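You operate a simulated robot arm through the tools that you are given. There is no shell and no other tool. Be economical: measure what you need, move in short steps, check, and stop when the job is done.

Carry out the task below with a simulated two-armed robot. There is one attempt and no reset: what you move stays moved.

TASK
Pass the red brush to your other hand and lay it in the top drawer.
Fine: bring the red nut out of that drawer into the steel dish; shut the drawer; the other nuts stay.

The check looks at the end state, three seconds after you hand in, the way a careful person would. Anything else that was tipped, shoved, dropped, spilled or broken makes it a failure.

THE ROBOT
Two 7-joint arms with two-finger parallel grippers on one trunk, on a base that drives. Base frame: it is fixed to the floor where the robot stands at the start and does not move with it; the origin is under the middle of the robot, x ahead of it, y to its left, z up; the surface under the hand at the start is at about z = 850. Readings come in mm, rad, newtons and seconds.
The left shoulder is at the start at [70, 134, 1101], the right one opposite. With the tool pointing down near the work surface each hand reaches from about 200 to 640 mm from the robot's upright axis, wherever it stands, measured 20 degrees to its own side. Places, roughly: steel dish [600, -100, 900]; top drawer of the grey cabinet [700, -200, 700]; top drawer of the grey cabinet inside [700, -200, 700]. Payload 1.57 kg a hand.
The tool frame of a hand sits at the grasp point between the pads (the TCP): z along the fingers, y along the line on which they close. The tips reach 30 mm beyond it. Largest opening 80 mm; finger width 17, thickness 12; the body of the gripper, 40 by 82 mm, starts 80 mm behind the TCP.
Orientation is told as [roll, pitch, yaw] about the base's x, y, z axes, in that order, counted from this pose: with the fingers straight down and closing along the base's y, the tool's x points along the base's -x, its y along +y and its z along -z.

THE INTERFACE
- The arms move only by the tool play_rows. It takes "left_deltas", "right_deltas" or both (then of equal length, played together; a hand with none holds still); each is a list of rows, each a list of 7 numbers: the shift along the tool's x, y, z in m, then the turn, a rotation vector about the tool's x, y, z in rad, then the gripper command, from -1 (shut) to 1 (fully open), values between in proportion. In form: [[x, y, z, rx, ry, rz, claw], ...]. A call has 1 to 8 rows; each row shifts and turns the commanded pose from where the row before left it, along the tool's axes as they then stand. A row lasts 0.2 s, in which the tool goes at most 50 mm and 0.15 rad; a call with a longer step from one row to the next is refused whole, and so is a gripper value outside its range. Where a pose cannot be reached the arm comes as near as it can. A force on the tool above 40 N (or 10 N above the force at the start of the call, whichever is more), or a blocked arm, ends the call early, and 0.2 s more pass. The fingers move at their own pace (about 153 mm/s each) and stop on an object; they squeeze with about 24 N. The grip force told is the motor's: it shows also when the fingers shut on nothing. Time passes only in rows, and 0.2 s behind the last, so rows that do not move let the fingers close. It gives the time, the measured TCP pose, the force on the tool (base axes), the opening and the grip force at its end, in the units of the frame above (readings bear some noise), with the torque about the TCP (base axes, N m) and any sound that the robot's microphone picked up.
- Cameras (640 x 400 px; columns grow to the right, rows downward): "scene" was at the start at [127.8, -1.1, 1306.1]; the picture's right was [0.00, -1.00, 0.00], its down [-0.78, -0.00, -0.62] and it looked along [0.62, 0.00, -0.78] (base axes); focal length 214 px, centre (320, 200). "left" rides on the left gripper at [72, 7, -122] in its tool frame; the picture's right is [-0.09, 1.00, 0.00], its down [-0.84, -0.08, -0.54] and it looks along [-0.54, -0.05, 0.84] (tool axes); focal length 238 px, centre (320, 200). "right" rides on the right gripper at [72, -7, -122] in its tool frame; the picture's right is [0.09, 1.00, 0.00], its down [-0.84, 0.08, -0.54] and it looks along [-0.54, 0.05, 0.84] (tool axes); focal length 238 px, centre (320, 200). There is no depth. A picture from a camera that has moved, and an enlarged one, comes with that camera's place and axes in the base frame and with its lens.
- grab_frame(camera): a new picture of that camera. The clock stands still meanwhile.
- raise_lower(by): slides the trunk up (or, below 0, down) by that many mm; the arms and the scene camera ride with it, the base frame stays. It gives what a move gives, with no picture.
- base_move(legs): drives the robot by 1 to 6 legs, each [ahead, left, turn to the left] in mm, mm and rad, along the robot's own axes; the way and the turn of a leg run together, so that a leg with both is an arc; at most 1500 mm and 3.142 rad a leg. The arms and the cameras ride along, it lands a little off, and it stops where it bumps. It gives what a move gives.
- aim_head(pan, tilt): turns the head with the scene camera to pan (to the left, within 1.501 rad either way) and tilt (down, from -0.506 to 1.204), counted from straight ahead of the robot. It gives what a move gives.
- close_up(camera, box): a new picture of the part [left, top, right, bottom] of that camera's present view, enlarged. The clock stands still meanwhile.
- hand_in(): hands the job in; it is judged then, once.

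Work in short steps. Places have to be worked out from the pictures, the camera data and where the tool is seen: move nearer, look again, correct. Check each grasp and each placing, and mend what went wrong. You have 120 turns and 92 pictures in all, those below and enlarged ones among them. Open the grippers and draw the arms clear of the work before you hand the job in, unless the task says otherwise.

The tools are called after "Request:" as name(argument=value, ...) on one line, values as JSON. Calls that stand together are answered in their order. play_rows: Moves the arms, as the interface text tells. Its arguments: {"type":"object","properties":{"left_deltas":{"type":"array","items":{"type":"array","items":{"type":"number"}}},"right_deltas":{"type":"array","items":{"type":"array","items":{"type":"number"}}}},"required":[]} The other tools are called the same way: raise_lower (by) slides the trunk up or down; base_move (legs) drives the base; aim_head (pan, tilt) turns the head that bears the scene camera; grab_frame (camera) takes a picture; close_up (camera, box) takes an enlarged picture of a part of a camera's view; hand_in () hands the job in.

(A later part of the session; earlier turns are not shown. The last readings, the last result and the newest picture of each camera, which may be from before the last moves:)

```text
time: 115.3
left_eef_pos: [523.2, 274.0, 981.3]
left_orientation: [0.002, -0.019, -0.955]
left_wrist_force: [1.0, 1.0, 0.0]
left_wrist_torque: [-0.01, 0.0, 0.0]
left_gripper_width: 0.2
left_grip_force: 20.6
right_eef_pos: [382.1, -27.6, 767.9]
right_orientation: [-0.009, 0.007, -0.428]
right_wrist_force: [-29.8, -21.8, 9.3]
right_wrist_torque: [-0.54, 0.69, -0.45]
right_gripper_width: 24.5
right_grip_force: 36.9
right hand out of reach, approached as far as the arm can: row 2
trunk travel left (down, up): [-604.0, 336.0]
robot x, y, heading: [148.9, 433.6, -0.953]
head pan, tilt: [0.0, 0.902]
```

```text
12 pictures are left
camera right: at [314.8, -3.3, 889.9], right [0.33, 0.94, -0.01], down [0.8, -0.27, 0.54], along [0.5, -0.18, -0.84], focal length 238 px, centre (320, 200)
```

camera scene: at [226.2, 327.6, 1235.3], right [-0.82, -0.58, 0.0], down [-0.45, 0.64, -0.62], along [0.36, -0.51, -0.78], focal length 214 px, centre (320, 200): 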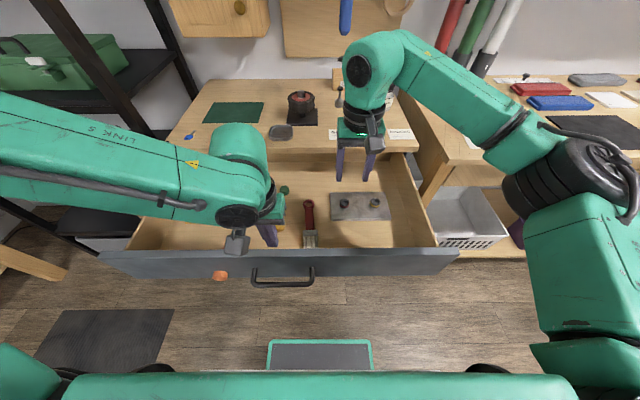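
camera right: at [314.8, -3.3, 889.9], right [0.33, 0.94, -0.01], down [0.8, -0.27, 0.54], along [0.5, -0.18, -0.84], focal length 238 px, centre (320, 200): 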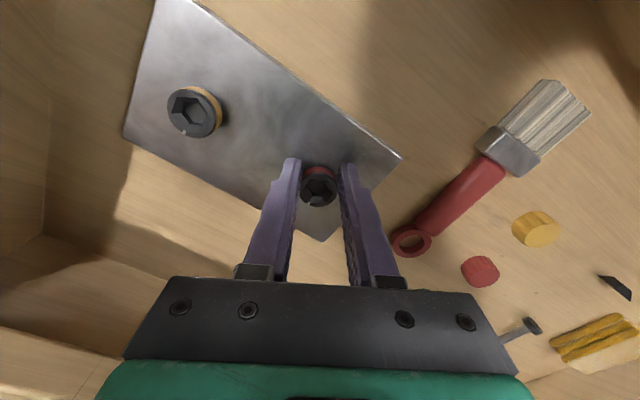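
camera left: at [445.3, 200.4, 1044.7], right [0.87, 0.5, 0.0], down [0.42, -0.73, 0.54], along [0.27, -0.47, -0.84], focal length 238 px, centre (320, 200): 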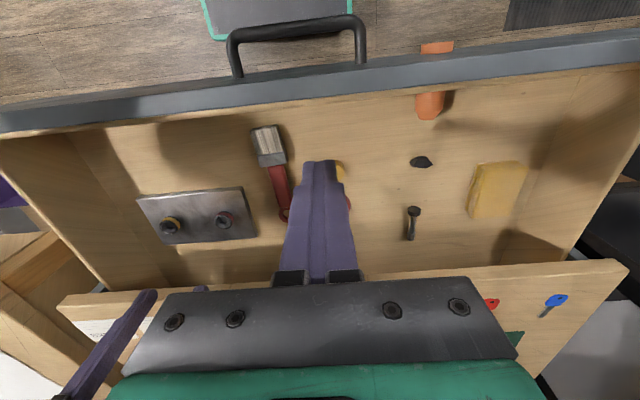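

The arm is at its reach limit for this yaw, which explains the side force. I release, wind back clockwise 2.4 rad to use a better range.

Request:
play_rows(right_deltas=[[0, 0, 0, 0, 0, 0, 0.2], [0, 0, 0, 0, 0, 0, 0.2], [0, 0, 0, 0, 0, 0.149, 0.2], [0, 0, 0, 0, 0, 0.149, 0.2], [0, 0, 0, 0, 0, 0.149, 0.2], [0, 0, 0, 0, 0, 0.149, 0.2], [0, 0, 0, 0, 0, 0.149, 0.2], [0, 0, 0, 0, 0, 0.149, 0.2]])

Request:
play_rows(right_deltas=[[0, 0, 0, 0, 0, 0.149, 0.2], [0, 0, 0, 0, 0, 0.149, 0.2], [0, 0, 0, 0, 0, 0.149, 0.2], [0, 0, 0, 0, 0, 0.149, 0.2], [0, 0, 0, 0, 0, 0.149, 0.2], [0, 0, 0, 0, 0, 0.149, 0.2], [0, 0, 0, 0, 0, 0.149, 0.2], [0, 0, 0, 0, 0, 0.149, 0.2]])

Request:
play_rows(right_deltas=[[0, 0, 0, 0, 0, 0.149, 0.2], [0, 0, 0, 0, 0, 0.149, 0.2], [0, 0, 0, 0, 0, 0, 0.2]])

Request:
grab_frame(camera="right")

```text
time: 117.1
left_eef_pos: [527.8, 277.2, 978.4]
left_orientation: [-0.005, -0.017, -0.955]
left_wrist_force: [0.2, 0.5, -0.6]
left_wrist_torque: [0.05, -0.04, -0.03]
left_gripper_width: 0.0
left_grip_force: 21.7
right_eef_pos: [388.4, -23.7, 770.1]
right_orientation: [-0.007, -0.001, -1.27]
right_wrist_force: [0.7, -0.4, -0.2]
right_wrist_torque: [0.0, -0.02, 0.01]
right_gripper_width: 48.2
right_grip_force: 0.1
trunk travel left (down, up): [-604.0, 336.0]
robot x, y, heading: [152.6, 433.0, -0.958]
head pan, tilt: [0.0, 0.902]
```

```text
time: 118.9
left_eef_pos: [529.2, 277.8, 977.9]
left_orientation: [-0.002, -0.017, -0.954]
left_wrist_force: [-0.7, -0.4, -0.2]
left_wrist_torque: [-0.01, 0.01, -0.02]
left_gripper_width: 0.0
left_grip_force: 21.7
right_eef_pos: [389.7, -24.0, 769.9]
right_orientation: [-0.004, -0.009, -2.464]
right_wrist_force: [0.8, 0.4, -0.4]
right_wrist_torque: [-0.01, -0.03, 0.02]
right_gripper_width: 49.0
right_grip_force: 0.6
trunk travel left (down, up): [-604.0, 336.0]
robot x, y, heading: [148.5, 430.1, -0.955]
head pan, tilt: [0.0, 0.902]
```

```text
time: 119.7
left_eef_pos: [528.2, 275.7, 978.7]
left_orientation: [-0.005, -0.017, -0.956]
left_wrist_force: [0.6, 0.5, 0.7]
left_wrist_torque: [0.03, 0.02, 0.02]
left_gripper_width: 0.0
left_grip_force: 21.3
right_eef_pos: [388.9, -23.2, 771.0]
right_orientation: [-0.001, -0.008, -2.762]
right_wrist_force: [0.7, -0.5, 0.7]
right_wrist_torque: [-0.02, -0.01, -0.02]
right_gripper_width: 48.2
right_grip_force: 1.1
trunk travel left (down, up): [-604.0, 336.0]
robot x, y, heading: [150.2, 433.0, -0.96]
head pan, tilt: [0.0, 0.902]
```

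```text
11 pictures are left
camera right: at [453.7, 10.3, 891.9], right [0.46, -0.89, 0.0], down [-0.74, -0.38, 0.55], along [-0.49, -0.25, -0.84], focal length 238 px, centre (320, 200)
```

right: 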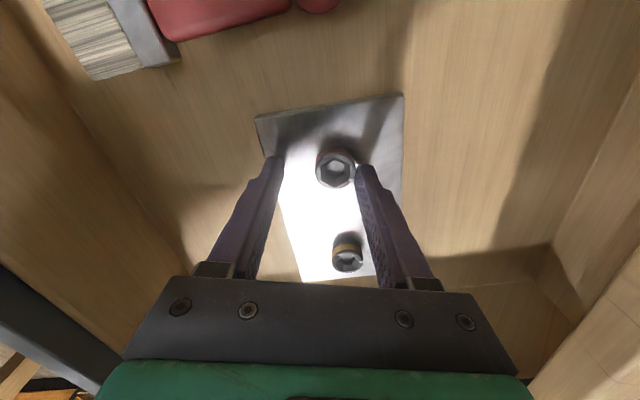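

The drawer has crept ~10 mm inward, so the nut now sits 10 mm toward +y of the tool. I re-centre, close, and test a lift here where the arm is comfortable.

Request:
play_rows(right_deltas=[[0, 0.01, 0.002, 0, 0, 0, 0.2], [0, 0, 0, 0, 0, 0, -1], [0, 0, 0, 0, 0, 0, -1], [0, 0, -0.003, 0, 0, 0, -1], [0, 0, -0.003, 0, 0, 0, -1], [0, 0, -0.003, 0, 0, 0, -1]])

```text
time: 121.1
left_eef_pos: [530.4, 275.2, 976.8]
left_orientation: [-0.004, -0.014, -0.955]
left_wrist_force: [-0.2, 0.2, 0.4]
left_wrist_torque: [-0.01, 0.01, 0.01]
left_gripper_width: 0.0
left_grip_force: 21.3
right_eef_pos: [392.5, -34.9, 773.2]
right_orientation: [-0.008, -0.017, -2.758]
right_wrist_force: [2.2, 2.3, -33.0]
right_wrist_torque: [-0.02, -0.02, 0.03]
right_gripper_width: 27.1
right_grip_force: 37.8
trunk travel left (down, up): [-604.0, 336.0]
robot x, y, heading: [154.6, 426.8, -0.958]
head pan, tilt: [0.0, 0.902]
```

Still held but ~3 mm higher than before. I relieve the lift and turn counter-clockwise 2.1 rad from here.

Request:
play_rows(right_deltas=[[0, 0, 0.006, 0, 0, -0.149, -1], [0, 0, 0, 0, 0, -0.149, -1], [0, 0, 0, 0, 0, -0.149, -1], [0, 0, 0, 0, 0, -0.149, -1], [0, 0, 0, 0, 0, -0.149, -1], [0, 0, 0, 0, 0, -0.149, -1], [0, 0, 0, 0, 0, -0.149, -1], [0, 0, 0, 0, 0, -0.149, -1]])

Request:
play_rows(right_deltas=[[0, 0, 0, 0, 0, -0.149, -1], [0, 0, 0, 0, 0, -0.149, -1], [0, 0, 0, 0, 0, -0.149, -1], [0, 0, 0, 0, 0, -0.149, -1], [0, 0, 0, 0, 0, -0.149, -1], [0, 0, -0.003, 0, 0, 0, -1], [0, 0, -0.003, 0, 0, 0, -1], [0, 0, -0.003, 0, 0, 0, -1]])

```text
time: 122.9
left_eef_pos: [527.4, 279.0, 979.9]
left_orientation: [-0.003, -0.018, -0.955]
left_wrist_force: [-1.0, 0.8, 0.7]
left_wrist_torque: [0.03, 0.03, 0.0]
left_gripper_width: 0.0
left_grip_force: 21.1
right_eef_pos: [391.8, -33.1, 772.2]
right_orientation: [-0.009, -0.004, -1.565]
right_wrist_force: [1.5, 0.8, 5.0]
right_wrist_torque: [-0.07, -0.16, -0.59]
right_gripper_width: 27.0
right_grip_force: 37.5
trunk travel left (down, up): [-604.0, 336.0]
robot x, y, heading: [153.9, 431.9, -0.957]
head pan, tilt: [0.0, 0.902]
```

```text
time: 124.7
left_eef_pos: [531.1, 274.8, 978.5]
left_orientation: [-0.006, -0.012, -0.954]
left_wrist_force: [0.3, 0.0, 0.8]
left_wrist_torque: [-0.02, 0.03, -0.04]
left_gripper_width: 0.0
left_grip_force: 21.4
right_eef_pos: [396.5, -34.5, 776.6]
right_orientation: [-0.008, 0.012, -0.819]
right_wrist_force: [9.3, 3.6, -31.7]
right_wrist_torque: [0.2, -0.08, -0.01]
right_gripper_width: 27.0
right_grip_force: 37.4
trunk travel left (down, up): [-604.0, 336.0]
robot x, y, heading: [151.1, 433.9, -0.953]
head pan, tilt: [0.0, 0.902]
```

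Clean turn this time and the nut has come up ~3.4 mm. I repeat the cycle: release, wind back, regrip, turn.

Request:
play_rows(right_deltas=[[0, 0, 0.006, 0, 0, 0, -0.5], [0, 0, 0, 0, 0, 0, 0.2], [0, 0, 0, 0, 0, 0.149, 0.2], [0, 0, 0, 0, 0, 0.149, 0.2], [0, 0, 0, 0, 0, 0.149, 0.2], [0, 0, 0, 0, 0, 0.149, 0.2], [0, 0, 0, 0, 0, 0.149, 0.2], [0, 0, 0, 0, 0, 0.149, 0.2]])

Request:
play_rows(right_deltas=[[0, 0, 0, 0, 0, 0.149, 0.2], [0, 0, 0, 0, 0, 0.149, 0.2], [0, 0, 0, 0, 0, 0.149, 0.2], [0, 0, 0, 0, 0, 0.149, 0.2], [0, 0, 0, 0, 0, 0.149, 0.2], [0, 0, 0, 0, 0, 0.149, 0.2], [0, 0, 0, 0, 0, 0.149, 0.2], [0, 0, 0, 0, 0, 0, -1]])

Request:
play_rows(right_deltas=[[0, 0, 0, 0, 0, 0, -1], [0, 0, 0, 0, 0, -0.149, -1], [0, 0, 0, 0, 0, -0.149, -1], [0, 0, 0, 0, 0, -0.149, -1], [0, 0, 0, 0, 0, -0.149, -1], [0, 0, 0, 0, 0, -0.149, -1], [0, 0, 0, 0, 0, -0.149, -1], [0, 0, 0, 0, 0, -0.149, -1]])

Request:
play_rows(right_deltas=[[0, 0, 0, 0, 0, -0.149, -1], [0, 0, 0, 0, 0, -0.149, -1], [0, 0, 0, 0, 0, -0.149, -1], [0, 0, 0, 0, 0, -0.149, -1], [0, 0, 0, 0, 0, -0.149, -1], [0, 0, -0.003, 0, 0, 0, -1], [0, 0, -0.003, 0, 0, 0, -1], [0, 0, -0.003, 0, 0, 0, -1]])

```text
time: 126.5
left_eef_pos: [527.5, 277.0, 979.4]
left_orientation: [-0.003, -0.018, -0.954]
left_wrist_force: [0.7, -0.7, 0.6]
left_wrist_torque: [0.0, -0.01, 0.01]
left_gripper_width: 0.1
left_grip_force: 21.6
right_eef_pos: [391.6, -32.6, 775.3]
right_orientation: [-0.008, -0.004, -1.718]
right_wrist_force: [0.2, -0.1, -0.3]
right_wrist_torque: [-0.01, -0.02, 0.04]
right_gripper_width: 47.9
right_grip_force: 0.1
trunk travel left (down, up): [-604.0, 336.0]
robot x, y, heading: [153.3, 425.2, -0.956]
head pan, tilt: [0.0, 0.902]
```

```text
time: 128.3
left_eef_pos: [528.6, 277.0, 978.9]
left_orientation: [-0.004, -0.016, -0.955]
left_wrist_force: [0.1, 0.5, 0.7]
left_wrist_torque: [-0.01, 0.01, -0.05]
left_gripper_width: 0.1
left_grip_force: 21.3
right_eef_pos: [392.8, -33.9, 773.5]
right_orientation: [-0.002, -0.006, -2.762]
right_wrist_force: [0.8, -0.5, 0.9]
right_wrist_torque: [-0.06, 0.04, 0.01]
right_gripper_width: 26.9
right_grip_force: 37.5
trunk travel left (down, up): [-604.0, 336.0]
robot x, y, heading: [149.8, 429.5, -0.959]
head pan, tilt: [0.0, 0.902]
```

```text
time: 130.1
left_eef_pos: [528.3, 277.0, 979.0]
left_orientation: [-0.003, -0.019, -0.956]
left_wrist_force: [-0.4, 0.0, 0.4]
left_wrist_torque: [0.0, 0.0, -0.01]
left_gripper_width: 0.0
left_grip_force: 21.5
right_eef_pos: [392.4, -33.2, 773.9]
right_orientation: [-0.009, -0.004, -1.714]
right_wrist_force: [0.7, -0.6, -0.8]
right_wrist_torque: [-0.04, -0.03, -0.55]
right_gripper_width: 26.9
right_grip_force: 37.4
trunk travel left (down, up): [-604.0, 336.0]
robot x, y, heading: [149.0, 430.8, -0.955]
head pan, tilt: [0.0, 0.902]
```

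```text
time: 131.9
left_eef_pos: [528.0, 278.6, 980.2]
left_orientation: [-0.004, -0.02, -0.957]
left_wrist_force: [0.8, -0.1, 0.3]
left_wrist_torque: [-0.02, -0.04, 0.01]
left_gripper_width: 0.1
left_grip_force: 21.4
right_eef_pos: [393.1, -33.3, 787.4]
right_orientation: [-0.007, 0.001, -0.969]
right_wrist_force: [-0.2, 0.1, -0.7]
right_wrist_torque: [0.01, 0.0, 0.05]
right_gripper_width: 0.0
right_grip_force: 21.2
trunk travel left (down, up): [-604.0, 336.0]
robot x, y, heading: [151.4, 428.8, -0.955]
head pan, tilt: [0.0, 0.902]
```

The gripper closed on nothing during the lift (slipped off). I look before moving.

Request:
grab_frame(camera="right")

```text
10 pictures are left
camera right: at [346.4, 23.4, 908.7], right [0.77, 0.64, -0.01], down [0.54, -0.64, 0.54], along [0.34, -0.42, -0.84], focal length 238 px, centre (320, 200)
```

right: 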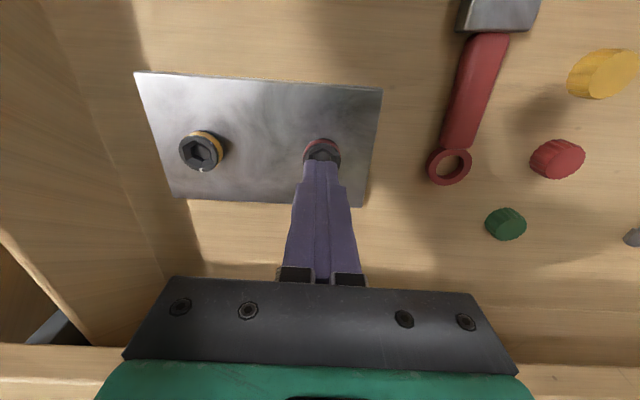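

The nut is still on its stud, about 8 mm nearer to me than my fingertips; the grip was too high and off-centre. I shift, open, wind back, and go 20 mm lower.

Request:
play_rows(right_deltas=[[0.008, 0, 0, 0, 0, 0, 0.2], [0, 0, 0, 0, 0, 0.149, 0.2], [0, 0, 0, 0, 0, 0.149, 0.2], [0, 0, 0, 0, 0, 0.149, 0.2], [0, 0, 0, 0, 0, 0.149, 0.2], [0, 0, 0, 0, 0, 0.149, 0.2], [0, 0, 0, 0, 0, 0.149, 0.2], [0, 0, 0, 0, 0, 0.149, 0.2]])

Request:
play_rows(right_deltas=[[0, 0, 0, 0, 0, 0.149, 0.2], [0, 0, 0, 0, 0, 0.149, 0.2], [0, 0, 0, 0, 0, 0.149, 0.2], [0, 0, 0, 0, 0, 0.149, 0.2], [0, 0, 0, 0, 0, 0.149, 0.2], [0, 0, 0, 0, 0, 0, 0.2]])

Request:
close_up(camera="right", box=[220, 100, 420, 240])

```text
time: 133.7
left_eef_pos: [528.1, 276.6, 978.7]
left_orientation: [-0.003, -0.018, -0.955]
left_wrist_force: [0.4, -0.2, -0.5]
left_wrist_torque: [0.01, 0.03, 0.0]
left_gripper_width: 0.0
left_grip_force: 21.2
right_eef_pos: [388.2, -25.8, 783.8]
right_orientation: [-0.007, -0.006, -2.016]
right_wrist_force: [-0.3, 0.6, -0.4]
right_wrist_torque: [-0.04, 0.0, 0.0]
right_gripper_width: 48.1
right_grip_force: 0.0
trunk travel left (down, up): [-604.0, 336.0]
robot x, y, heading: [147.5, 432.3, -0.957]
head pan, tilt: [0.0, 0.902]
```

```text
time: 135.1
left_eef_pos: [527.3, 278.8, 979.3]
left_orientation: [-0.004, -0.017, -0.953]
left_wrist_force: [0.3, -0.4, 0.5]
left_wrist_torque: [0.04, -0.02, -0.01]
left_gripper_width: 0.0
left_grip_force: 20.9
right_eef_pos: [388.3, -25.1, 782.9]
right_orientation: [-0.002, -0.008, -2.762]
right_wrist_force: [0.2, 0.3, 0.2]
right_wrist_torque: [0.01, 0.02, -0.02]
right_gripper_width: 48.0
right_grip_force: 0.0
trunk travel left (down, up): [-604.0, 336.0]
robot x, y, heading: [153.2, 431.1, -0.954]
head pan, tilt: [0.0, 0.902]
```

```text
2.86 times, centred on (320, 170) of right
camera zoom: at [453.0, 7.7, 904.8], right [0.46, -0.89, 0.0], down [-0.74, -0.38, 0.55], along [-0.49, -0.25, -0.84], focal length 681 px, centre (320, 286)
```

zoom: 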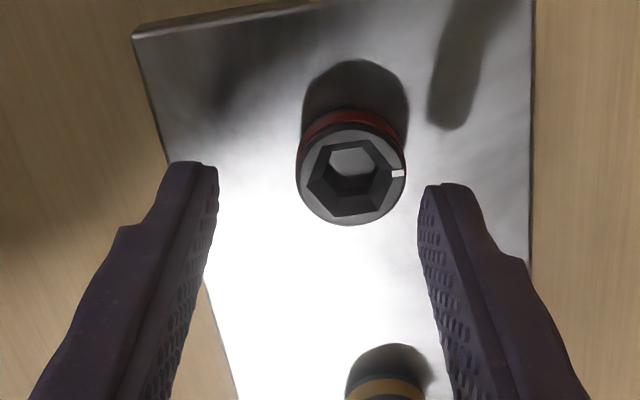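

The nut now stands visibly proud of the plate, 6 mm to +y. I correct, go down 15 mm, close and turn.

Request:
play_rows(right_deltas=[[0.003, 0.006, 0, 0, 0, 0, 0.2], [0, 0, 0.008, 0, 0, 0, 0.2], [0, 0, 0.007, 0, 0, 0, 0.2], [0, 0, 0, 0, 0, 0, -1], [0, 0, 0, 0, 0, 0, -1], [0, 0, 0, 0, 0, -0.149, -1], [0, 0, 0, 0, 0, -0.149, -1], [0, 0, 0, 0, 0, -0.149, -1]])

Request:
play_rows(right_deltas=[[0, 0, 0, 0, 0, -0.149, -1], [0, 0, 0, 0, 0, -0.149, -1], [0, 0, 0, 0, 0, -0.149, -1], [0, 0, 0, 0, 0, -0.149, -1], [0, 0, 0, 0, 0, -0.149, -1], [0, 0, 0, 0, 0, -0.149, -1], [0, 0, 0, 0, 0, -0.149, -1], [0, 0, 0, 0, 0, -0.149, -1]])

Request:
play_rows(right_deltas=[[0, 0, 0, 0, 0, -0.149, -1], [0, 0, 0, 0, 0, -0.149, -1], [0, 0, -0.003, 0, 0, 0, -1], [0, 0, -0.003, 0, 0, 0, -1]])

```text
time: 136.9
left_eef_pos: [526.7, 278.8, 979.0]
left_orientation: [-0.003, -0.017, -0.954]
left_wrist_force: [-0.3, 0.3, 0.3]
left_wrist_torque: [0.01, -0.01, -0.02]
left_gripper_width: 0.0
left_grip_force: 21.2
right_eef_pos: [394.0, -30.2, 768.9]
right_orientation: [-0.005, -0.005, -2.309]
right_wrist_force: [-0.5, 1.1, -1.6]
right_wrist_torque: [0.06, -0.13, -0.18]
right_gripper_width: 26.7
right_grip_force: 38.0
trunk travel left (down, up): [-604.0, 336.0]
robot x, y, heading: [151.7, 431.3, -0.955]
head pan, tilt: [0.0, 0.902]
```

```text
time: 138.7
left_eef_pos: [526.4, 277.7, 979.2]
left_orientation: [-0.002, -0.017, -0.956]
left_wrist_force: [-0.2, -0.6, 0.1]
left_wrist_torque: [0.0, -0.01, -0.01]
left_gripper_width: 0.0
left_grip_force: 21.1
right_eef_pos: [393.0, -31.1, 768.5]
right_orientation: [-0.009, 0.001, -1.118]
right_wrist_force: [-2.0, 0.0, -0.1]
right_wrist_torque: [0.07, 0.0, -0.66]
right_gripper_width: 26.6
right_grip_force: 37.2
trunk travel left (down, up): [-604.0, 336.0]
robot x, y, heading: [153.5, 428.6, -0.955]
head pan, tilt: [0.0, 0.902]
```

```text
time: 139.7
left_eef_pos: [529.4, 274.9, 978.8]
left_orientation: [-0.001, -0.014, -0.956]
left_wrist_force: [-0.3, 0.5, -0.3]
left_wrist_torque: [0.01, -0.04, 0.01]
left_gripper_width: 0.0
left_grip_force: 21.4
right_eef_pos: [393.0, -33.8, 769.1]
right_orientation: [-0.009, 0.01, -0.816]
right_wrist_force: [-3.9, -2.3, -27.4]
right_wrist_torque: [-0.22, -0.29, 0.02]
right_gripper_width: 26.7
right_grip_force: 37.1
trunk travel left (down, up): [-604.0, 336.0]
robot x, y, heading: [152.4, 427.3, -0.955]
head pan, tilt: [0.0, 0.902]
```

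Still held, and the turning torque is now higher (0.66 N·m), so I check via the white mark whether the nut followed the fingers.

Request:
close_up(camera="right", box=[220, 100, 420, 240])

```text
2.86 times, centred on (320, 170) of right
camera zoom: at [340.2, 15.2, 892.6], right [0.66, 0.75, -0.01], down [0.64, -0.56, 0.53], along [0.39, -0.36, -0.85], focal length 681 px, centre (320, 286)
```

zoom: 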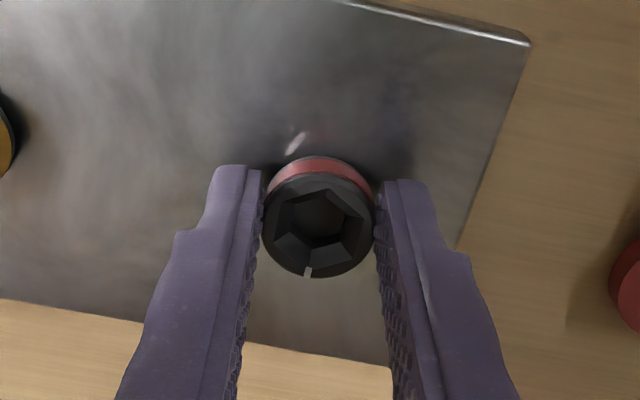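

The nut slipped in the fingers; in all it has turned only ~200° and then hit a stop. That suggests I tightened it: it may be left-hand threaded. I turn it clockwise from here instead and watch the torque.

Request:
play_rows(right_deltas=[[0, 0, 0.005, 0, 0, 0, -1], [0, 0, 0, 0, 0, 0.149, -1], [0, 0, 0, 0, 0, 0.149, -1], [0, 0, 0, 0, 0, 0.149, -1], [0, 0, 0, 0, 0, 0.149, -1], [0, 0, 0, 0, 0, 0.149, -1], [0, 0, 0, 0, 0, 0.149, -1], [0, 0, 0, 0, 0, 0.149, -1]])

Request:
play_rows(right_deltas=[[0, 0, 0, 0, 0, 0.149, -1], [0, 0, 0, 0, 0, 0.149, -1], [0, 0, 0, 0, 0, 0.149, -1], [0, 0, 0, 0, 0, 0.149, -1], [0, 0, 0, 0, 0, 0.149, -1], [0, 0, 0, 0, 0, 0.149, -1], [0, 0, 0, 0, 0, 0.149, -1], [0, 0, 0, 0, 0, 0, -1]])

Request:
close_up(camera="right", box=[220, 100, 420, 240])

```text
time: 141.5
left_eef_pos: [531.1, 276.7, 978.8]
left_orientation: [-0.007, -0.015, -0.954]
left_wrist_force: [0.3, -0.7, 0.2]
left_wrist_torque: [-0.01, 0.02, 0.02]
left_gripper_width: 0.0
left_grip_force: 20.9
right_eef_pos: [397.3, -30.4, 769.1]
right_orientation: [-0.009, -0.002, -1.863]
right_wrist_force: [11.7, 7.4, -9.5]
right_wrist_torque: [0.88, -0.71, 0.05]
right_gripper_width: 26.5
right_grip_force: 37.8
trunk travel left (down, up): [-604.0, 336.0]
robot x, y, heading: [152.3, 431.7, -0.959]
head pan, tilt: [0.0, 0.902]
```

```text
time: 143.3
left_eef_pos: [531.3, 277.1, 978.1]
left_orientation: [-0.007, -0.016, -0.955]
left_wrist_force: [0.5, -0.4, 0.8]
left_wrist_torque: [0.03, 0.01, -0.01]
left_gripper_width: 0.1
left_grip_force: 21.3
right_eef_pos: [396.0, -29.5, 768.6]
right_orientation: [0.001, -0.011, -2.909]
right_wrist_force: [17.2, 12.3, -12.5]
right_wrist_torque: [0.46, -0.86, 0.0]
right_gripper_width: 26.4
right_grip_force: 37.0
trunk travel left (down, up): [-604.0, 336.0]
robot x, y, heading: [152.8, 434.7, -0.952]
head pan, tilt: [0.0, 0.902]
```

```text
2.86 times, centred on (320, 170) of right
camera zoom: at [465.5, -6.0, 889.6], right [0.32, -0.95, 0.0], down [-0.79, -0.27, 0.55], along [-0.52, -0.18, -0.83], focal length 681 px, centre (320, 286)
```

zoom: 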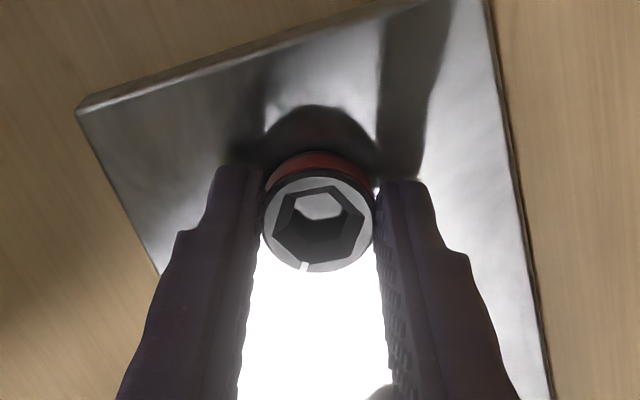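

Clockwise it follows freely with hardly any torque, so the counter-clockwise stop was the seat. I continue clockwise: release, wind back counter-clockwise, regrip, turn clockwise again.

Request:
play_rows(right_deltas=[[0, 0, 0, 0, 0, 0, 0.2], [0, 0, 0, 0, 0, 0, 0.2], [0, 0, 0, 0, 0, -0.149, 0.2], [0, 0, 0, 0, 0, -0.149, 0.2], [0, 0, 0, 0, 0, -0.149, 0.2], [0, 0, 0, 0, 0, -0.149, 0.2], [0, 0, 0, 0, 0, -0.149, 0.2], [0, 0, 0, 0, 0, -0.149, 0.2]])

Request:
play_rows(right_deltas=[[0, 0, 0, 0, 0, -0.149, 0.2], [0, 0, 0, 0, 0, -0.149, 0.2], [0, 0, 0, 0, 0, -0.149, 0.2], [0, 0, 0, 0, 0, -0.149, 0.2], [0, 0, 0, 0, 0, -0.149, 0.2], [0, 0, 0, 0, 0, -0.149, 0.2], [0, 0, 0, 0, 0, -0.149, 0.2], [0, 0, 0, 0, 0, 0, 0.2]])

Request:
close_up(camera="right", box=[220, 100, 420, 240])

```text
time: 145.1
left_eef_pos: [527.8, 276.4, 980.3]
left_orientation: [-0.004, -0.017, -0.954]
left_wrist_force: [-0.2, -0.3, 0.5]
left_wrist_torque: [0.01, 0.01, 0.02]
left_gripper_width: 0.0
left_grip_force: 21.4
right_eef_pos: [393.3, -29.7, 769.6]
right_orientation: [-0.007, -0.007, -2.01]
right_wrist_force: [0.0, 0.5, 0.4]
right_wrist_torque: [-0.02, 0.0, 0.03]
right_gripper_width: 48.2
right_grip_force: 0.0
trunk travel left (down, up): [-604.0, 336.0]
robot x, y, heading: [151.0, 430.6, -0.955]
head pan, tilt: [0.0, 0.902]
```

```text
time: 146.9
left_eef_pos: [528.3, 277.6, 979.0]
left_orientation: [-0.004, -0.017, -0.954]
left_wrist_force: [-0.3, -0.4, 0.6]
left_wrist_torque: [-0.03, -0.01, -0.02]
left_gripper_width: 0.0
left_grip_force: 21.4
right_eef_pos: [393.5, -29.0, 770.7]
right_orientation: [-0.008, 0.003, -0.969]
right_wrist_force: [-0.5, 0.4, 0.9]
right_wrist_torque: [0.01, 0.01, 0.0]
right_gripper_width: 47.7
right_grip_force: 0.1
trunk travel left (down, up): [-604.0, 336.0]
robot x, y, heading: [148.3, 432.2, -0.958]
head pan, tilt: [0.0, 0.902]
```

```text
2.86 times, centred on (320, 170) of right
camera zoom: at [347.5, 25.5, 891.6], right [0.77, 0.64, -0.01], down [0.54, -0.64, 0.54], along [0.34, -0.42, -0.84], focal length 681 px, centre (320, 286)
```

zoom: 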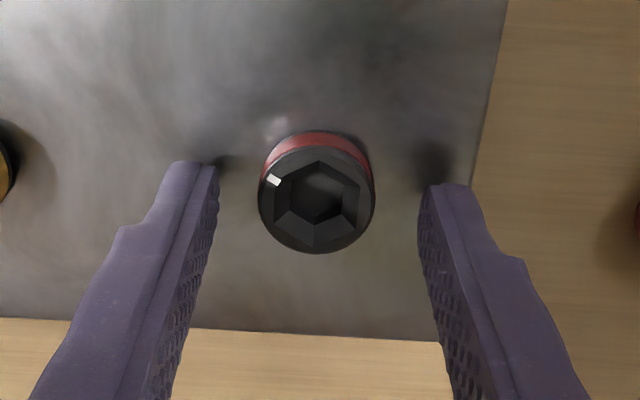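

The mark confirms the nut turned ~125° clockwise with the fingers; it is well centred. I close and turn clockwise another 2 rad, then test a lift.

Request:
play_rows(right_deltas=[[0, 0, 0.002, 0, 0, 0, -1], [0, 0, 0, 0, 0, 0, -1], [0, 0, 0, 0, 0, 0.149, -1], [0, 0, 0, 0, 0, 0.149, -1], [0, 0, 0, 0, 0, 0.149, -1], [0, 0, 0, 0, 0, 0.149, -1], [0, 0, 0, 0, 0, 0.149, -1], [0, 0, 0, 0, 0, 0.149, -1]])

Request:
play_rows(right_deltas=[[0, 0, 0, 0, 0, 0.149, -1], [0, 0, 0, 0, 0, 0.149, -1], [0, 0, 0, 0, 0, 0.149, -1], [0, 0, 0, 0, 0, 0.149, -1], [0, 0, 0, 0, 0, 0.149, -1], [0, 0, 0, 0, 0, 0.149, -1], [0, 0, 0, 0, 0, 0.149, -1]])

Request:
play_rows(right_deltas=[[0, 0, -0.003, 0, 0, 0, -1], [0, 0, -0.003, 0, 0, 0, -1], [0, 0, 0, 0, 0, 0, -1]])

```text
time: 148.7
left_eef_pos: [525.7, 276.7, 980.4]
left_orientation: [-0.003, -0.02, -0.955]
left_wrist_force: [0.0, -0.1, 0.3]
left_wrist_torque: [-0.03, 0.01, 0.01]
left_gripper_width: 0.0
left_grip_force: 21.1
right_eef_pos: [392.2, -32.3, 769.0]
right_orientation: [-0.008, -0.006, -1.867]
right_wrist_force: [-6.3, -4.1, 7.7]
right_wrist_torque: [0.25, -0.06, 0.0]
right_gripper_width: 26.5
right_grip_force: 37.2
trunk travel left (down, up): [-604.0, 336.0]
robot x, y, heading: [150.1, 433.7, -0.959]
head pan, tilt: [0.0, 0.902]
```

```text
time: 150.3
left_eef_pos: [527.6, 278.5, 979.9]
left_orientation: [-0.005, -0.017, -0.955]
left_wrist_force: [0.3, -0.2, -0.3]
left_wrist_torque: [0.01, 0.03, 0.02]
left_gripper_width: 0.0
left_grip_force: 21.1
right_eef_pos: [393.2, -31.6, 767.6]
right_orientation: [0.001, -0.011, -2.91]
right_wrist_force: [0.9, -0.3, 3.6]
right_wrist_torque: [0.08, 0.17, 0.57]
right_gripper_width: 26.4
right_grip_force: 37.4
trunk travel left (down, up): [-604.0, 336.0]
robot x, y, heading: [150.4, 427.6, -0.953]
head pan, tilt: [0.0, 0.902]
```

```text
time: 151.1
left_eef_pos: [530.1, 274.5, 976.6]
left_orientation: [-0.003, -0.012, -0.956]
left_wrist_force: [-0.7, -0.1, 0.0]
left_wrist_torque: [0.0, 0.02, 0.01]
left_gripper_width: 0.1
left_grip_force: 21.4
right_eef_pos: [395.0, -31.6, 770.7]
right_orientation: [-0.006, -0.017, -2.907]
right_wrist_force: [3.9, 5.1, -33.0]
right_wrist_torque: [-0.04, -0.17, 0.15]
right_gripper_width: 26.7
right_grip_force: 37.5
trunk travel left (down, up): [-604.0, 336.0]
robot x, y, heading: [146.9, 428.0, -0.957]
head pan, tilt: [0.0, 0.902]
```

Clockwise now also hits a stop (0.57 N·m) at the starting angle. So it turns freely between two stops ~210° apart, the start being the locked end. I go back counter-clockwise to the far stop and this time lift while still holding turning torque against it.

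Request:
play_rows(right_deltas=[[0, 0, 0.005, 0, 0, -0.149, -1], [0, 0, 0, 0, 0, -0.149, -1], [0, 0, 0, 0, 0, -0.149, -1], [0, 0, 0, 0, 0, -0.149, -1], [0, 0, 0, 0, 0, -0.149, -1], [0, 0, 0, 0, 0, -0.149, -1], [0, 0, 0, 0, 0, -0.149, -1], [0, 0, 0, 0, 0, -0.149, -1]])

Request:
play_rows(right_deltas=[[0, 0, 0, 0, 0, -0.149, -1], [0, 0, 0, 0, 0, -0.149, -1], [0, 0, 0, 0, 0, -0.149, -1], [0, 0, 0, 0, 0, -0.149, -1], [0, 0, 0, 0, 0, -0.149, -1], [0, 0, 0, 0, 0, 0, 0.2], [0, 0, 0, 0, 0, 0, 0.2]])

Request:
play_rows(right_deltas=[[0, 0, 0, 0, 0, 0.149, 0.2], [0, 0, 0, 0, 0, 0.149, 0.2], [0, 0, 0, 0, 0, 0.149, 0.2], [0, 0, 0, 0, 0, 0.149, 0.2], [0, 0, 0, 0, 0, 0.149, 0.2], [0, 0, 0, 0, 0, 0.149, 0.2], [0, 0, 0, 0, 0, 0.149, 0.2], [0, 0, 0, 0, 0, 0.149, 0.2]])

Request:
play_rows(right_deltas=[[0, 0, 0, 0, 0, 0.149, 0.2], [0, 0, 0, 0, 0, 0.149, 0.2], [0, 0, 0, 0, 0, 0.149, 0.2], [0, 0, 0, 0, 0, 0.149, 0.2], [0, 0, 0, 0, 0, 0, -1], [0, 0, 0, 0, 0, 0, -1]])

```text
time: 152.9
left_eef_pos: [528.1, 278.4, 978.7]
left_orientation: [-0.004, -0.017, -0.956]
left_wrist_force: [-0.1, 0.5, 0.3]
left_wrist_torque: [-0.01, 0.0, -0.02]
left_gripper_width: 0.0
left_grip_force: 22.0
right_eef_pos: [392.1, -29.5, 769.5]
right_orientation: [-0.008, -0.006, -1.713]
right_wrist_force: [0.4, -1.1, 2.8]
right_wrist_torque: [-0.69, -0.01, 0.0]
right_gripper_width: 26.3
right_grip_force: 37.6
trunk travel left (down, up): [-604.0, 336.0]
robot x, y, heading: [152.3, 432.7, -0.955]
head pan, tilt: [0.0, 0.902]
```

```text
time: 154.5
left_eef_pos: [527.3, 277.6, 980.6]
left_orientation: [-0.003, -0.018, -0.954]
left_wrist_force: [0.0, 0.1, 1.0]
left_wrist_torque: [0.01, -0.01, -0.01]
left_gripper_width: 0.0
left_grip_force: 21.1
right_eef_pos: [392.7, -29.8, 767.8]
right_orientation: [-0.011, 0.003, -0.968]
right_wrist_force: [0.1, -0.2, 1.0]
right_wrist_torque: [0.03, 0.02, -0.01]
right_gripper_width: 47.9
right_grip_force: 0.1
trunk travel left (down, up): [-604.0, 336.0]
robot x, y, heading: [151.5, 430.0, -0.955]
head pan, tilt: [0.0, 0.902]
```

```text
time: 156.3
left_eef_pos: [527.7, 277.8, 979.9]
left_orientation: [-0.004, -0.017, -0.955]
left_wrist_force: [0.3, -0.1, -0.7]
left_wrist_torque: [0.0, 0.0, -0.03]
left_gripper_width: 0.0
left_grip_force: 21.2
right_eef_pos: [393.1, -30.8, 768.9]
right_orientation: [-0.005, -0.008, -2.164]
right_wrist_force: [-0.2, 0.6, 0.3]
right_wrist_torque: [-0.01, 0.01, -0.02]
right_gripper_width: 48.0
right_grip_force: 0.1
trunk travel left (down, up): [-604.0, 336.0]
robot x, y, heading: [153.3, 434.2, -0.959]
head pan, tilt: [0.0, 0.902]
```

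```text
time: 157.7
left_eef_pos: [528.2, 276.7, 979.3]
left_orientation: [-0.006, -0.017, -0.954]
left_wrist_force: [-0.5, 0.7, 0.2]
left_wrist_torque: [0.01, 0.01, -0.02]
left_gripper_width: 0.0
left_grip_force: 21.3
right_eef_pos: [392.9, -30.3, 767.4]
right_orientation: [0.0, -0.009, -2.761]
right_wrist_force: [0.0, -0.8, 0.6]
right_wrist_torque: [-0.22, -0.03, -0.01]
right_gripper_width: 27.0
right_grip_force: 38.1
trunk travel left (down, up): [-604.0, 336.0]
robot x, y, heading: [152.8, 434.8, -0.954]
head pan, tilt: [0.0, 0.902]
```

Free range again. This time I keep a light upward pull while turning, so that it pops free wherever the release angle is.

Request:
play_rows(right_deltas=[[0, 0, -0.004, 0, 0, 0, -1], [0, 0, 0, 0, 0, -0.149, -1], [0, 0, 0, 0, 0, -0.149, -1], [0, 0, 0, 0, 0, -0.149, -1], [0, 0, 0, 0, 0, -0.149, -1], [0, 0, 0, 0, 0, -0.149, -1], [0, 0, 0, 0, 0, -0.149, -1]])

Request:
play_rows(right_deltas=[[0, 0, 0, 0, 0, -0.149, -1], [0, 0, 0, 0, 0, -0.149, -1], [0, 0, -0.001, 0, 0, -0.149, -1], [0, 0, -0.001, 0, 0, -0.149, -1], [0, 0, -0.001, 0, 0, -0.149, -1], [0, 0, -0.002, 0, 0, -0.149, -1], [0, 0, -0.002, 0, 0, -0.1, -1]])

```text
time: 159.3
left_eef_pos: [529.1, 275.4, 978.9]
left_orientation: [-0.004, -0.015, -0.954]
left_wrist_force: [0.2, 0.1, 1.2]
left_wrist_torque: [-0.04, -0.03, -0.03]
left_gripper_width: 0.0
left_grip_force: 21.7
right_eef_pos: [393.6, -32.9, 769.4]
right_orientation: [-0.01, -0.004, -1.864]
right_wrist_force: [0.0, 1.5, -24.7]
right_wrist_torque: [-0.65, -0.01, 0.03]
right_gripper_width: 27.1
right_grip_force: 37.7
trunk travel left (down, up): [-604.0, 336.0]
robot x, y, heading: [150.5, 430.0, -0.958]
head pan, tilt: [0.0, 0.902]
```

```text
time: 160.9
left_eef_pos: [527.3, 279.5, 980.2]
left_orientation: [-0.005, -0.019, -0.956]
left_wrist_force: [-0.1, -0.9, 0.6]
left_wrist_torque: [-0.01, 0.03, 0.01]
left_gripper_width: 0.0
left_grip_force: 21.2
right_eef_pos: [395.1, -29.5, 783.2]
right_orientation: [-0.006, -0.002, -0.865]
right_wrist_force: [0.0, 0.2, 0.4]
right_wrist_torque: [0.0, -0.02, 0.0]
right_gripper_width: 0.0
right_grip_force: 21.9
trunk travel left (down, up): [-604.0, 336.0]
robot x, y, heading: [152.1, 430.3, -0.952]
head pan, tilt: [0.0, 0.902]
```

The fingers slipped off again near the far stop. I look closely at the nut (it may have popped up or off).

Request:
close_up(camera="right", box=[160, 60, 440, 240])

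```text
2.22 times, centred on (300, 150) of right
camera zoom: at [342.7, 21.8, 905.0], right [0.7, 0.72, -0.01], down [0.6, -0.58, 0.54], along [0.39, -0.38, -0.84], focal length 530 px, centre (364, 311)
```

zoom: 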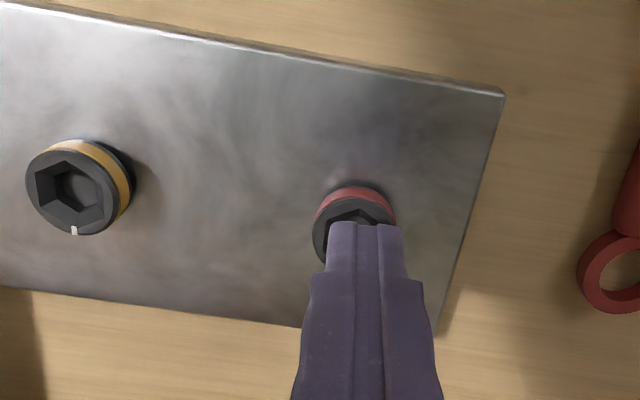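

The nut is still seated. I have not yet tested pulling in the first part of its travel, so I regrip and turn it clockwise under a light continuous pull through the whole range.

Request:
play_rows(right_deltas=[[0, 0, 0, 0, 0, 0, 0.2], [0, -0.002, 0.008, 0, 0, 0, 0.2], [0, 0, 0.008, 0, 0, 0, 0.2], [0, 0, 0, 0, 0, 0, -1], [0, 0, 0, 0, 0, 0, -1], [0, 0, -0.003, 0, 0, 0, -1], [0, 0, 0, 0, 0, 0.149, -1], [0, 0, 0, 0, 0, 0.149, -1]])

Request:
play_rows(right_deltas=[[0, 0, 0, 0, 0, 0.149, -1], [0, 0, 0, 0, 0, 0.149, -1], [0, 0, 0, 0, 0, 0.149, -1], [0, 0, 0, 0, 0, 0.149, -1], [0, 0, 0, 0, 0, 0.149, -1], [0, 0, 0, 0, 0, 0.149, -1]])

Request:
play_rows(right_deltas=[[0, 0, 0, 0, 0, 0.149, -1], [0, 0, 0, 0, 0, 0.149, -1], [0, 0, 0, 0, 0, 0.149, -1], [0, 0, 0, 0, 0, 0.149, -1], [0, 0, 0, 0, 0, 0.149, -1], [0, 0, 0, 0, 0, 0.149, -1]])

```text
time: 162.7
left_eef_pos: [530.8, 276.8, 977.4]
left_orientation: [-0.004, -0.014, -0.954]
left_wrist_force: [-0.3, 0.5, -0.4]
left_wrist_torque: [0.0, 0.0, 0.01]
left_gripper_width: 0.0
left_grip_force: 21.2
right_eef_pos: [394.7, -31.5, 764.8]
right_orientation: [-0.013, 0.007, -1.167]
right_wrist_force: [7.8, 7.9, -18.4]
right_wrist_torque: [1.03, 0.15, 0.09]
right_gripper_width: 26.7
right_grip_force: 37.6
trunk travel left (down, up): [-604.0, 336.0]
robot x, y, heading: [154.1, 427.3, -0.954]
head pan, tilt: [0.0, 0.902]
```

```text
time: 164.1
left_eef_pos: [532.1, 276.2, 978.4]
left_orientation: [-0.006, -0.013, -0.954]
left_wrist_force: [0.6, -0.1, -0.2]
left_wrist_torque: [0.02, 0.01, 0.05]
left_gripper_width: 0.0
left_grip_force: 21.0
right_eef_pos: [395.6, -32.2, 764.2]
right_orientation: [-0.012, -0.008, -2.065]
right_wrist_force: [18.8, 12.1, -25.6]
right_wrist_torque: [0.49, -0.42, 0.06]
right_gripper_width: 27.4
right_grip_force: 37.8
trunk travel left (down, up): [-604.0, 336.0]
robot x, y, heading: [150.8, 431.9, -0.957]
head pan, tilt: [0.0, 0.902]
```

```text
time: 165.5
left_eef_pos: [531.9, 276.7, 977.7]
left_orientation: [-0.008, -0.014, -0.955]
left_wrist_force: [0.3, 0.2, 0.1]
left_wrist_torque: [0.03, -0.02, -0.03]
left_gripper_width: 0.0
left_grip_force: 21.2
right_eef_pos: [394.5, -32.0, 764.3]
right_orientation: [0.0, -0.012, -2.957]
right_wrist_force: [16.5, 10.3, -19.9]
right_wrist_torque: [0.34, -0.79, 0.01]
right_gripper_width: 26.9
right_grip_force: 37.4
trunk travel left (down, up): [-604.0, 336.0]
robot x, y, heading: [151.5, 430.7, -0.955]
head pan, tilt: [0.0, 0.902]
```

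No release between the far stop and about the middle of the travel. I test the last part (middle to the locked end) under a light pull as well.

Request:
play_rows(right_deltas=[[0, 0, 0.003, 0, 0, 0, 0.2], [0, 0, 0, 0, 0, -0.149, 0.2], [0, 0, 0, 0, 0, -0.149, 0.2], [0, 0, 0, 0, 0, -0.149, 0.2], [0, 0, 0, 0, 0, -0.149, 0.2], [0, 0, 0, 0, 0, -0.149, 0.2], [0, 0, 0, 0, 0, -0.149, 0.2], [0, 0, 0, 0, 0, -0.149, 0.2]])

Request:
play_rows(right_deltas=[[0, 0, 0, 0, 0, -0.149, 0.2], [0, 0, 0, 0, 0, -0.149, 0.2], [0, 0, 0, 0, 0, -0.149, 0.2], [0, 0, 0, 0, 0, 0, -1], [0, 0, 0, 0, 0, 0, -1], [0, 0, -0.003, 0, 0, 0, -1]])

Request:
play_rows(right_deltas=[[0, 0, 0, 0, 0, 0.149, -1], [0, 0, 0, 0, 0, 0.149, -1], [0, 0, 0, 0, 0, 0.149, -1], [0, 0, 0, 0, 0, 0.149, -1]])

Request:
play_rows(right_deltas=[[0, 0, 0, 0, 0, 0.149, -1], [0, 0, 0, 0, 0, 0.149, -1], [0, 0, 0, 0, 0, 0.149, -1], [0, 0, 0, 0, 0, 0.149, -1]])

```text
time: 167.3
left_eef_pos: [527.3, 276.9, 980.5]
left_orientation: [-0.003, -0.019, -0.954]
left_wrist_force: [0.5, -0.2, 0.5]
left_wrist_torque: [0.0, 0.01, -0.01]
left_gripper_width: 0.1
left_grip_force: 21.3
right_eef_pos: [391.1, -32.7, 763.8]
right_orientation: [-0.006, -0.005, -1.911]
right_wrist_force: [0.1, 0.3, 0.4]
right_wrist_torque: [0.01, -0.03, -0.01]
right_gripper_width: 48.0
right_grip_force: 0.2
trunk travel left (down, up): [-604.0, 336.0]
robot x, y, heading: [154.5, 431.4, -0.956]
head pan, tilt: [0.0, 0.902]
```

```text
time: 168.7
left_eef_pos: [530.1, 276.5, 978.8]
left_orientation: [-0.005, -0.017, -0.955]
left_wrist_force: [-0.2, -0.2, 1.5]
left_wrist_torque: [0.02, 0.0, -0.05]
left_gripper_width: 0.0
left_grip_force: 21.6
right_eef_pos: [392.6, -32.0, 765.2]
right_orientation: [-0.013, -0.001, -1.466]
right_wrist_force: [6.1, 6.2, -16.9]
right_wrist_torque: [-0.74, -0.26, -0.01]
right_gripper_width: 27.4
right_grip_force: 38.1
trunk travel left (down, up): [-604.0, 336.0]
robot x, y, heading: [155.2, 429.7, -0.954]
head pan, tilt: [0.0, 0.902]
```

```text
time: 169.7
left_eef_pos: [531.1, 275.8, 978.6]
left_orientation: [-0.004, -0.014, -0.955]
left_wrist_force: [0.5, 0.4, 0.0]
left_wrist_torque: [0.02, 0.02, -0.01]
left_gripper_width: 0.0
left_grip_force: 21.6
right_eef_pos: [393.2, -32.4, 764.5]
right_orientation: [-0.01, -0.006, -2.067]
right_wrist_force: [8.6, 7.8, -25.4]
right_wrist_torque: [0.74, -0.53, 0.0]
right_gripper_width: 27.3
right_grip_force: 38.2
trunk travel left (down, up): [-604.0, 336.0]
robot x, y, heading: [150.2, 434.1, -0.957]
head pan, tilt: [0.0, 0.902]
```

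```text
time: 170.7
left_eef_pos: [528.6, 275.4, 978.0]
left_orientation: [-0.005, -0.014, -0.958]
left_wrist_force: [0.1, -0.3, 0.0]
left_wrist_torque: [0.0, 0.08, 0.0]
left_gripper_width: 0.2
left_grip_force: 20.8
right_eef_pos: [391.3, -33.2, 766.4]
right_orientation: [-0.001, -0.01, -2.664]
right_wrist_force: [6.0, 3.3, -16.5]
right_wrist_torque: [-0.02, -0.13, 0.2]
right_gripper_width: 27.0
right_grip_force: 37.7
trunk travel left (down, up): [-604.0, 336.0]
robot x, y, heading: [150.5, 427.6, -0.96]
head pan, tilt: [0.0, 0.902]
```

Nothing released. Next hypothesis: it must be pressed down while turning past the far stop (push-and-turn). I turn it counter-clockwise one bite with neutral height, then a second bite while pressing down.

Request:
play_rows(right_deltas=[[0, 0, 0.004, 0, 0, 0, -1], [0, 0, 0, 0, 0, -0.149, -1], [0, 0, 0, 0, 0, -0.149, -1], [0, 0, 0, 0, 0, -0.149, -1], [0, 0, 0, 0, 0, -0.149, -1], [0, 0, 0, 0, 0, -0.149, -1], [0, 0, 0, 0, 0, -0.149, -1], [0, 0, 0, 0, 0, -0.149, -1]])

Request:
play_rows(right_deltas=[[0, 0, 0, 0, 0, -0.149, -1], [0, 0, 0, 0, 0, -0.149, -1], [0, 0, 0, 0, 0, -0.149, -1], [0, 0, 0, 0, 0, -0.149, -1], [0, 0, 0, 0, 0, 0, -1], [0, 0, 0, 0, 0, 0, 0.2], [0, 0, 0, 0, 0, 0, 0.2]])

Request:
play_rows(right_deltas=[[0, 0, 0, 0, 0, 0.149, 0.2], [0, 0, 0, 0, 0, 0.149, 0.2], [0, 0, 0, 0, 0, 0.149, 0.2], [0, 0, 0, 0, 0, 0.149, 0.2], [0, 0, 0, 0, 0, 0.149, 0.2], [0, 0, 0, 0, 0, 0.149, 0.2], [0, 0, 0, 0, 0, 0.149, 0.2], [0, 0, 0, 0, 0, 0.149, 0.2]])

Request:
play_rows(right_deltas=[[0, 0, 0, 0, 0, 0.149, 0.2], [0, 0, 0, 0, 0, 0.149, 0.2], [0, 0, 0, 0, 0, 0.149, 0.2], [0, 0, 0, 0, 0, 0.149, 0.2], [0, 0, 0, 0, 0, 0, 0.2]])

Request:
close_up(camera="right", box=[180, 80, 440, 260])

```text
time: 172.5
left_eef_pos: [526.2, 280.0, 980.5]
left_orientation: [-0.003, -0.02, -0.955]
left_wrist_force: [-0.4, 0.1, 0.7]
left_wrist_torque: [-0.01, -0.01, -0.02]
left_gripper_width: 0.1
left_grip_force: 21.5
right_eef_pos: [390.3, -30.3, 764.8]
right_orientation: [-0.007, -0.008, -1.614]
right_wrist_force: [-2.7, -4.1, 24.1]
right_wrist_torque: [-0.62, 0.05, -0.03]
right_gripper_width: 27.3
right_grip_force: 38.0
trunk travel left (down, up): [-604.0, 336.0]
robot x, y, heading: [153.3, 428.9, -0.959]
head pan, tilt: [0.0, 0.902]
```

```text
time: 174.1
left_eef_pos: [527.3, 277.2, 979.0]
left_orientation: [-0.004, -0.017, -0.954]
left_wrist_force: [-0.3, 0.2, 0.6]
left_wrist_torque: [-0.04, 0.0, 0.0]
left_gripper_width: 0.0
left_grip_force: 21.5
right_eef_pos: [390.7, -30.6, 761.2]
right_orientation: [-0.009, 0.003, -1.017]
right_wrist_force: [-3.7, -2.3, 4.7]
right_wrist_torque: [-0.07, 0.02, -0.05]
right_gripper_width: 44.3
right_grip_force: 0.0
trunk travel left (down, up): [-604.0, 336.0]
robot x, y, heading: [149.9, 427.6, -0.958]
head pan, tilt: [0.0, 0.902]
```

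```text
time: 175.9
left_eef_pos: [527.6, 278.5, 980.0]
left_orientation: [-0.003, -0.017, -0.955]
left_wrist_force: [0.3, -0.5, 0.4]
left_wrist_torque: [0.0, 0.01, -0.04]
left_gripper_width: 0.0
left_grip_force: 21.2
right_eef_pos: [390.2, -31.7, 763.0]
right_orientation: [-0.004, -0.009, -2.216]
right_wrist_force: [-0.4, 0.2, -0.2]
right_wrist_torque: [0.01, -0.01, -0.02]
right_gripper_width: 48.2
right_grip_force: 0.0
trunk travel left (down, up): [-604.0, 336.0]
robot x, y, heading: [152.1, 429.5, -0.958]
head pan, tilt: [0.0, 0.902]
```

```text
time: 177.1
left_eef_pos: [527.5, 276.5, 978.9]
left_orientation: [-0.003, -0.018, -0.954]
left_wrist_force: [0.0, -0.9, 0.2]
left_wrist_torque: [0.01, 0.01, 0.02]
left_gripper_width: 0.1
left_grip_force: 21.8
right_eef_pos: [391.8, -31.2, 762.7]
right_orientation: [0.001, -0.01, -2.809]
right_wrist_force: [0.9, -0.1, -0.2]
right_wrist_torque: [0.01, -0.01, -0.01]
right_gripper_width: 48.1
right_grip_force: 0.0
trunk travel left (down, up): [-604.0, 336.0]
robot x, y, heading: [155.9, 431.4, -0.956]
head pan, tilt: [0.0, 0.902]
```

```text
2.22 times, centred on (310, 170) of right
camera zoom: at [457.8, -1.5, 883.8], right [0.41, -0.91, 0.0], down [-0.76, -0.34, 0.55], along [-0.5, -0.23, -0.84], focal length 530 px, centre (342, 267)
```

zoom: 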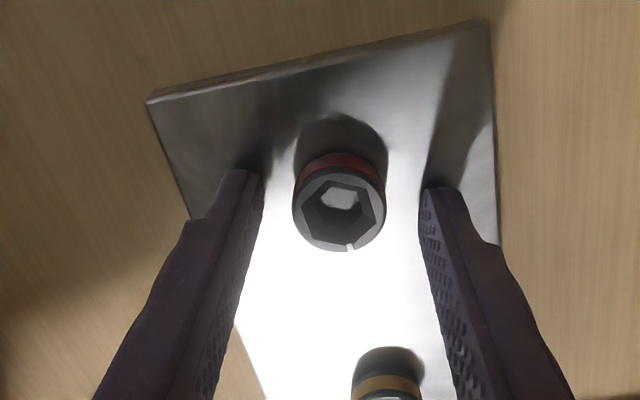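

Clear clue: turning counter-clockwise pushed the hand up by ~20 N, so it does unscrew that way and climbs several millimetres; holding my height fixed was fighting it. I now turn counter-clockwise while rising with it (0.35 mm per row), reading often.

Request:
play_rows(right_deltas=[[0, 0, 0, 0, 0, 0, -1], [0, 0, 0, 0, 0, 0, -1], [0, 0, -0.00035, 0, 0, -0.149, -1], [0, 0, -0.00035, 0, 0, -0.149, -1], [0, 0, -0.00035, 0, 0, -0.149, -1], [0, 0, -0.00035, 0, 0, -0.149, -1]])

Request:
play_rows(right_deltas=[[0, 0, -0.00035, 0, 0, -0.149, -1], [0, 0, -0.00035, 0, 0, -0.149, -1], [0, 0, -0.00035, 0, 0, -0.149, -1], [0, 0, -0.00035, 0, 0, -0.149, -1]])

Request:
play_rows(right_deltas=[[0, 0, -0.00035, 0, 0, -0.149, -1], [0, 0, -0.00035, 0, 0, -0.149, -1], [0, 0, -0.00035, 0, 0, -0.149, -1], [0, 0, -0.00035, 0, 0, -0.149, -1]])

```text
time: 178.5
left_eef_pos: [527.6, 277.7, 979.6]
left_orientation: [-0.005, -0.019, -0.957]
left_wrist_force: [-0.3, -1.1, -1.0]
left_wrist_torque: [0.01, -0.06, 0.01]
left_gripper_width: 0.0
left_grip_force: 21.1
right_eef_pos: [392.0, -31.6, 761.8]
right_orientation: [-0.007, -0.009, -2.208]
right_wrist_force: [2.0, 0.9, -3.2]
right_wrist_torque: [-0.7, 0.31, 0.0]
right_gripper_width: 27.2
right_grip_force: 38.0
trunk travel left (down, up): [-604.0, 336.0]
robot x, y, heading: [154.5, 426.6, -0.955]
head pan, tilt: [0.0, 0.902]
```

```text
time: 179.5
left_eef_pos: [528.5, 277.2, 980.1]
left_orientation: [-0.005, -0.015, -0.955]
left_wrist_force: [-0.7, -0.6, 0.3]
left_wrist_torque: [-0.04, 0.02, 0.04]
left_gripper_width: 0.3
left_grip_force: 21.4
right_eef_pos: [392.8, -31.3, 763.8]
right_orientation: [-0.01, -0.003, -1.614]
right_wrist_force: [2.9, 2.2, -10.0]
right_wrist_torque: [-0.88, -0.15, 0.0]
right_gripper_width: 26.8
right_grip_force: 37.6
trunk travel left (down, up): [-604.0, 336.0]
robot x, y, heading: [150.5, 428.3, -0.959]
head pan, tilt: [0.0, 0.902]
```

```text
time: 180.5
left_eef_pos: [530.2, 277.6, 978.9]
left_orientation: [-0.006, -0.016, -0.954]
left_wrist_force: [-0.3, -0.2, -0.3]
left_wrist_torque: [-0.02, -0.01, 0.03]
left_gripper_width: 0.0
left_grip_force: 21.1
right_eef_pos: [393.3, -31.6, 766.2]
right_orientation: [-0.006, 0.005, -1.017]
right_wrist_force: [6.1, 2.3, -11.1]
right_wrist_torque: [0.02, -0.14, -0.54]
right_gripper_width: 26.8
right_grip_force: 38.1
trunk travel left (down, up): [-604.0, 336.0]
robot x, y, heading: [152.6, 430.7, -0.955]
head pan, tilt: [0.0, 0.902]
```

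It climbs with me now (z 761.8 → 766.2) and the torque only rises at the end, so it should be at the top of its thread. I hold it there and apply a steady, straight lift for over a second.

Request:
play_rows(right_deltas=[[0, 0, -0.001, 0, 0, 0, -1], [0, 0, -0.001, 0, 0, 0, -1], [0, 0, 0, 0, 0, 0, -1], [0, 0, 0, 0, 0, 0, -1], [0, 0, -0.001, 0, 0, 0, -1], [0, 0, 0, 0, 0, 0, -1], [0, 0, 0, 0, 0, 0, -1], [0, 0, 0, 0, 0, 0, -1]])

```text
time: 182.3
left_eef_pos: [530.3, 274.4, 977.9]
left_orientation: [-0.004, -0.012, -0.954]
left_wrist_force: [0.1, 0.7, -0.4]
left_wrist_torque: [0.0, -0.01, 0.0]
left_gripper_width: 0.0
left_grip_force: 21.2
right_eef_pos: [394.2, -33.6, 765.4]
right_orientation: [-0.011, 0.007, -1.02]
right_wrist_force: [8.7, 8.1, -33.2]
right_wrist_torque: [0.1, -0.28, -0.11]
right_gripper_width: 27.0
right_grip_force: 38.1
trunk travel left (down, up): [-604.0, 336.0]
robot x, y, heading: [152.8, 430.6, -0.954]
head pan, tilt: [0.0, 0.902]
```

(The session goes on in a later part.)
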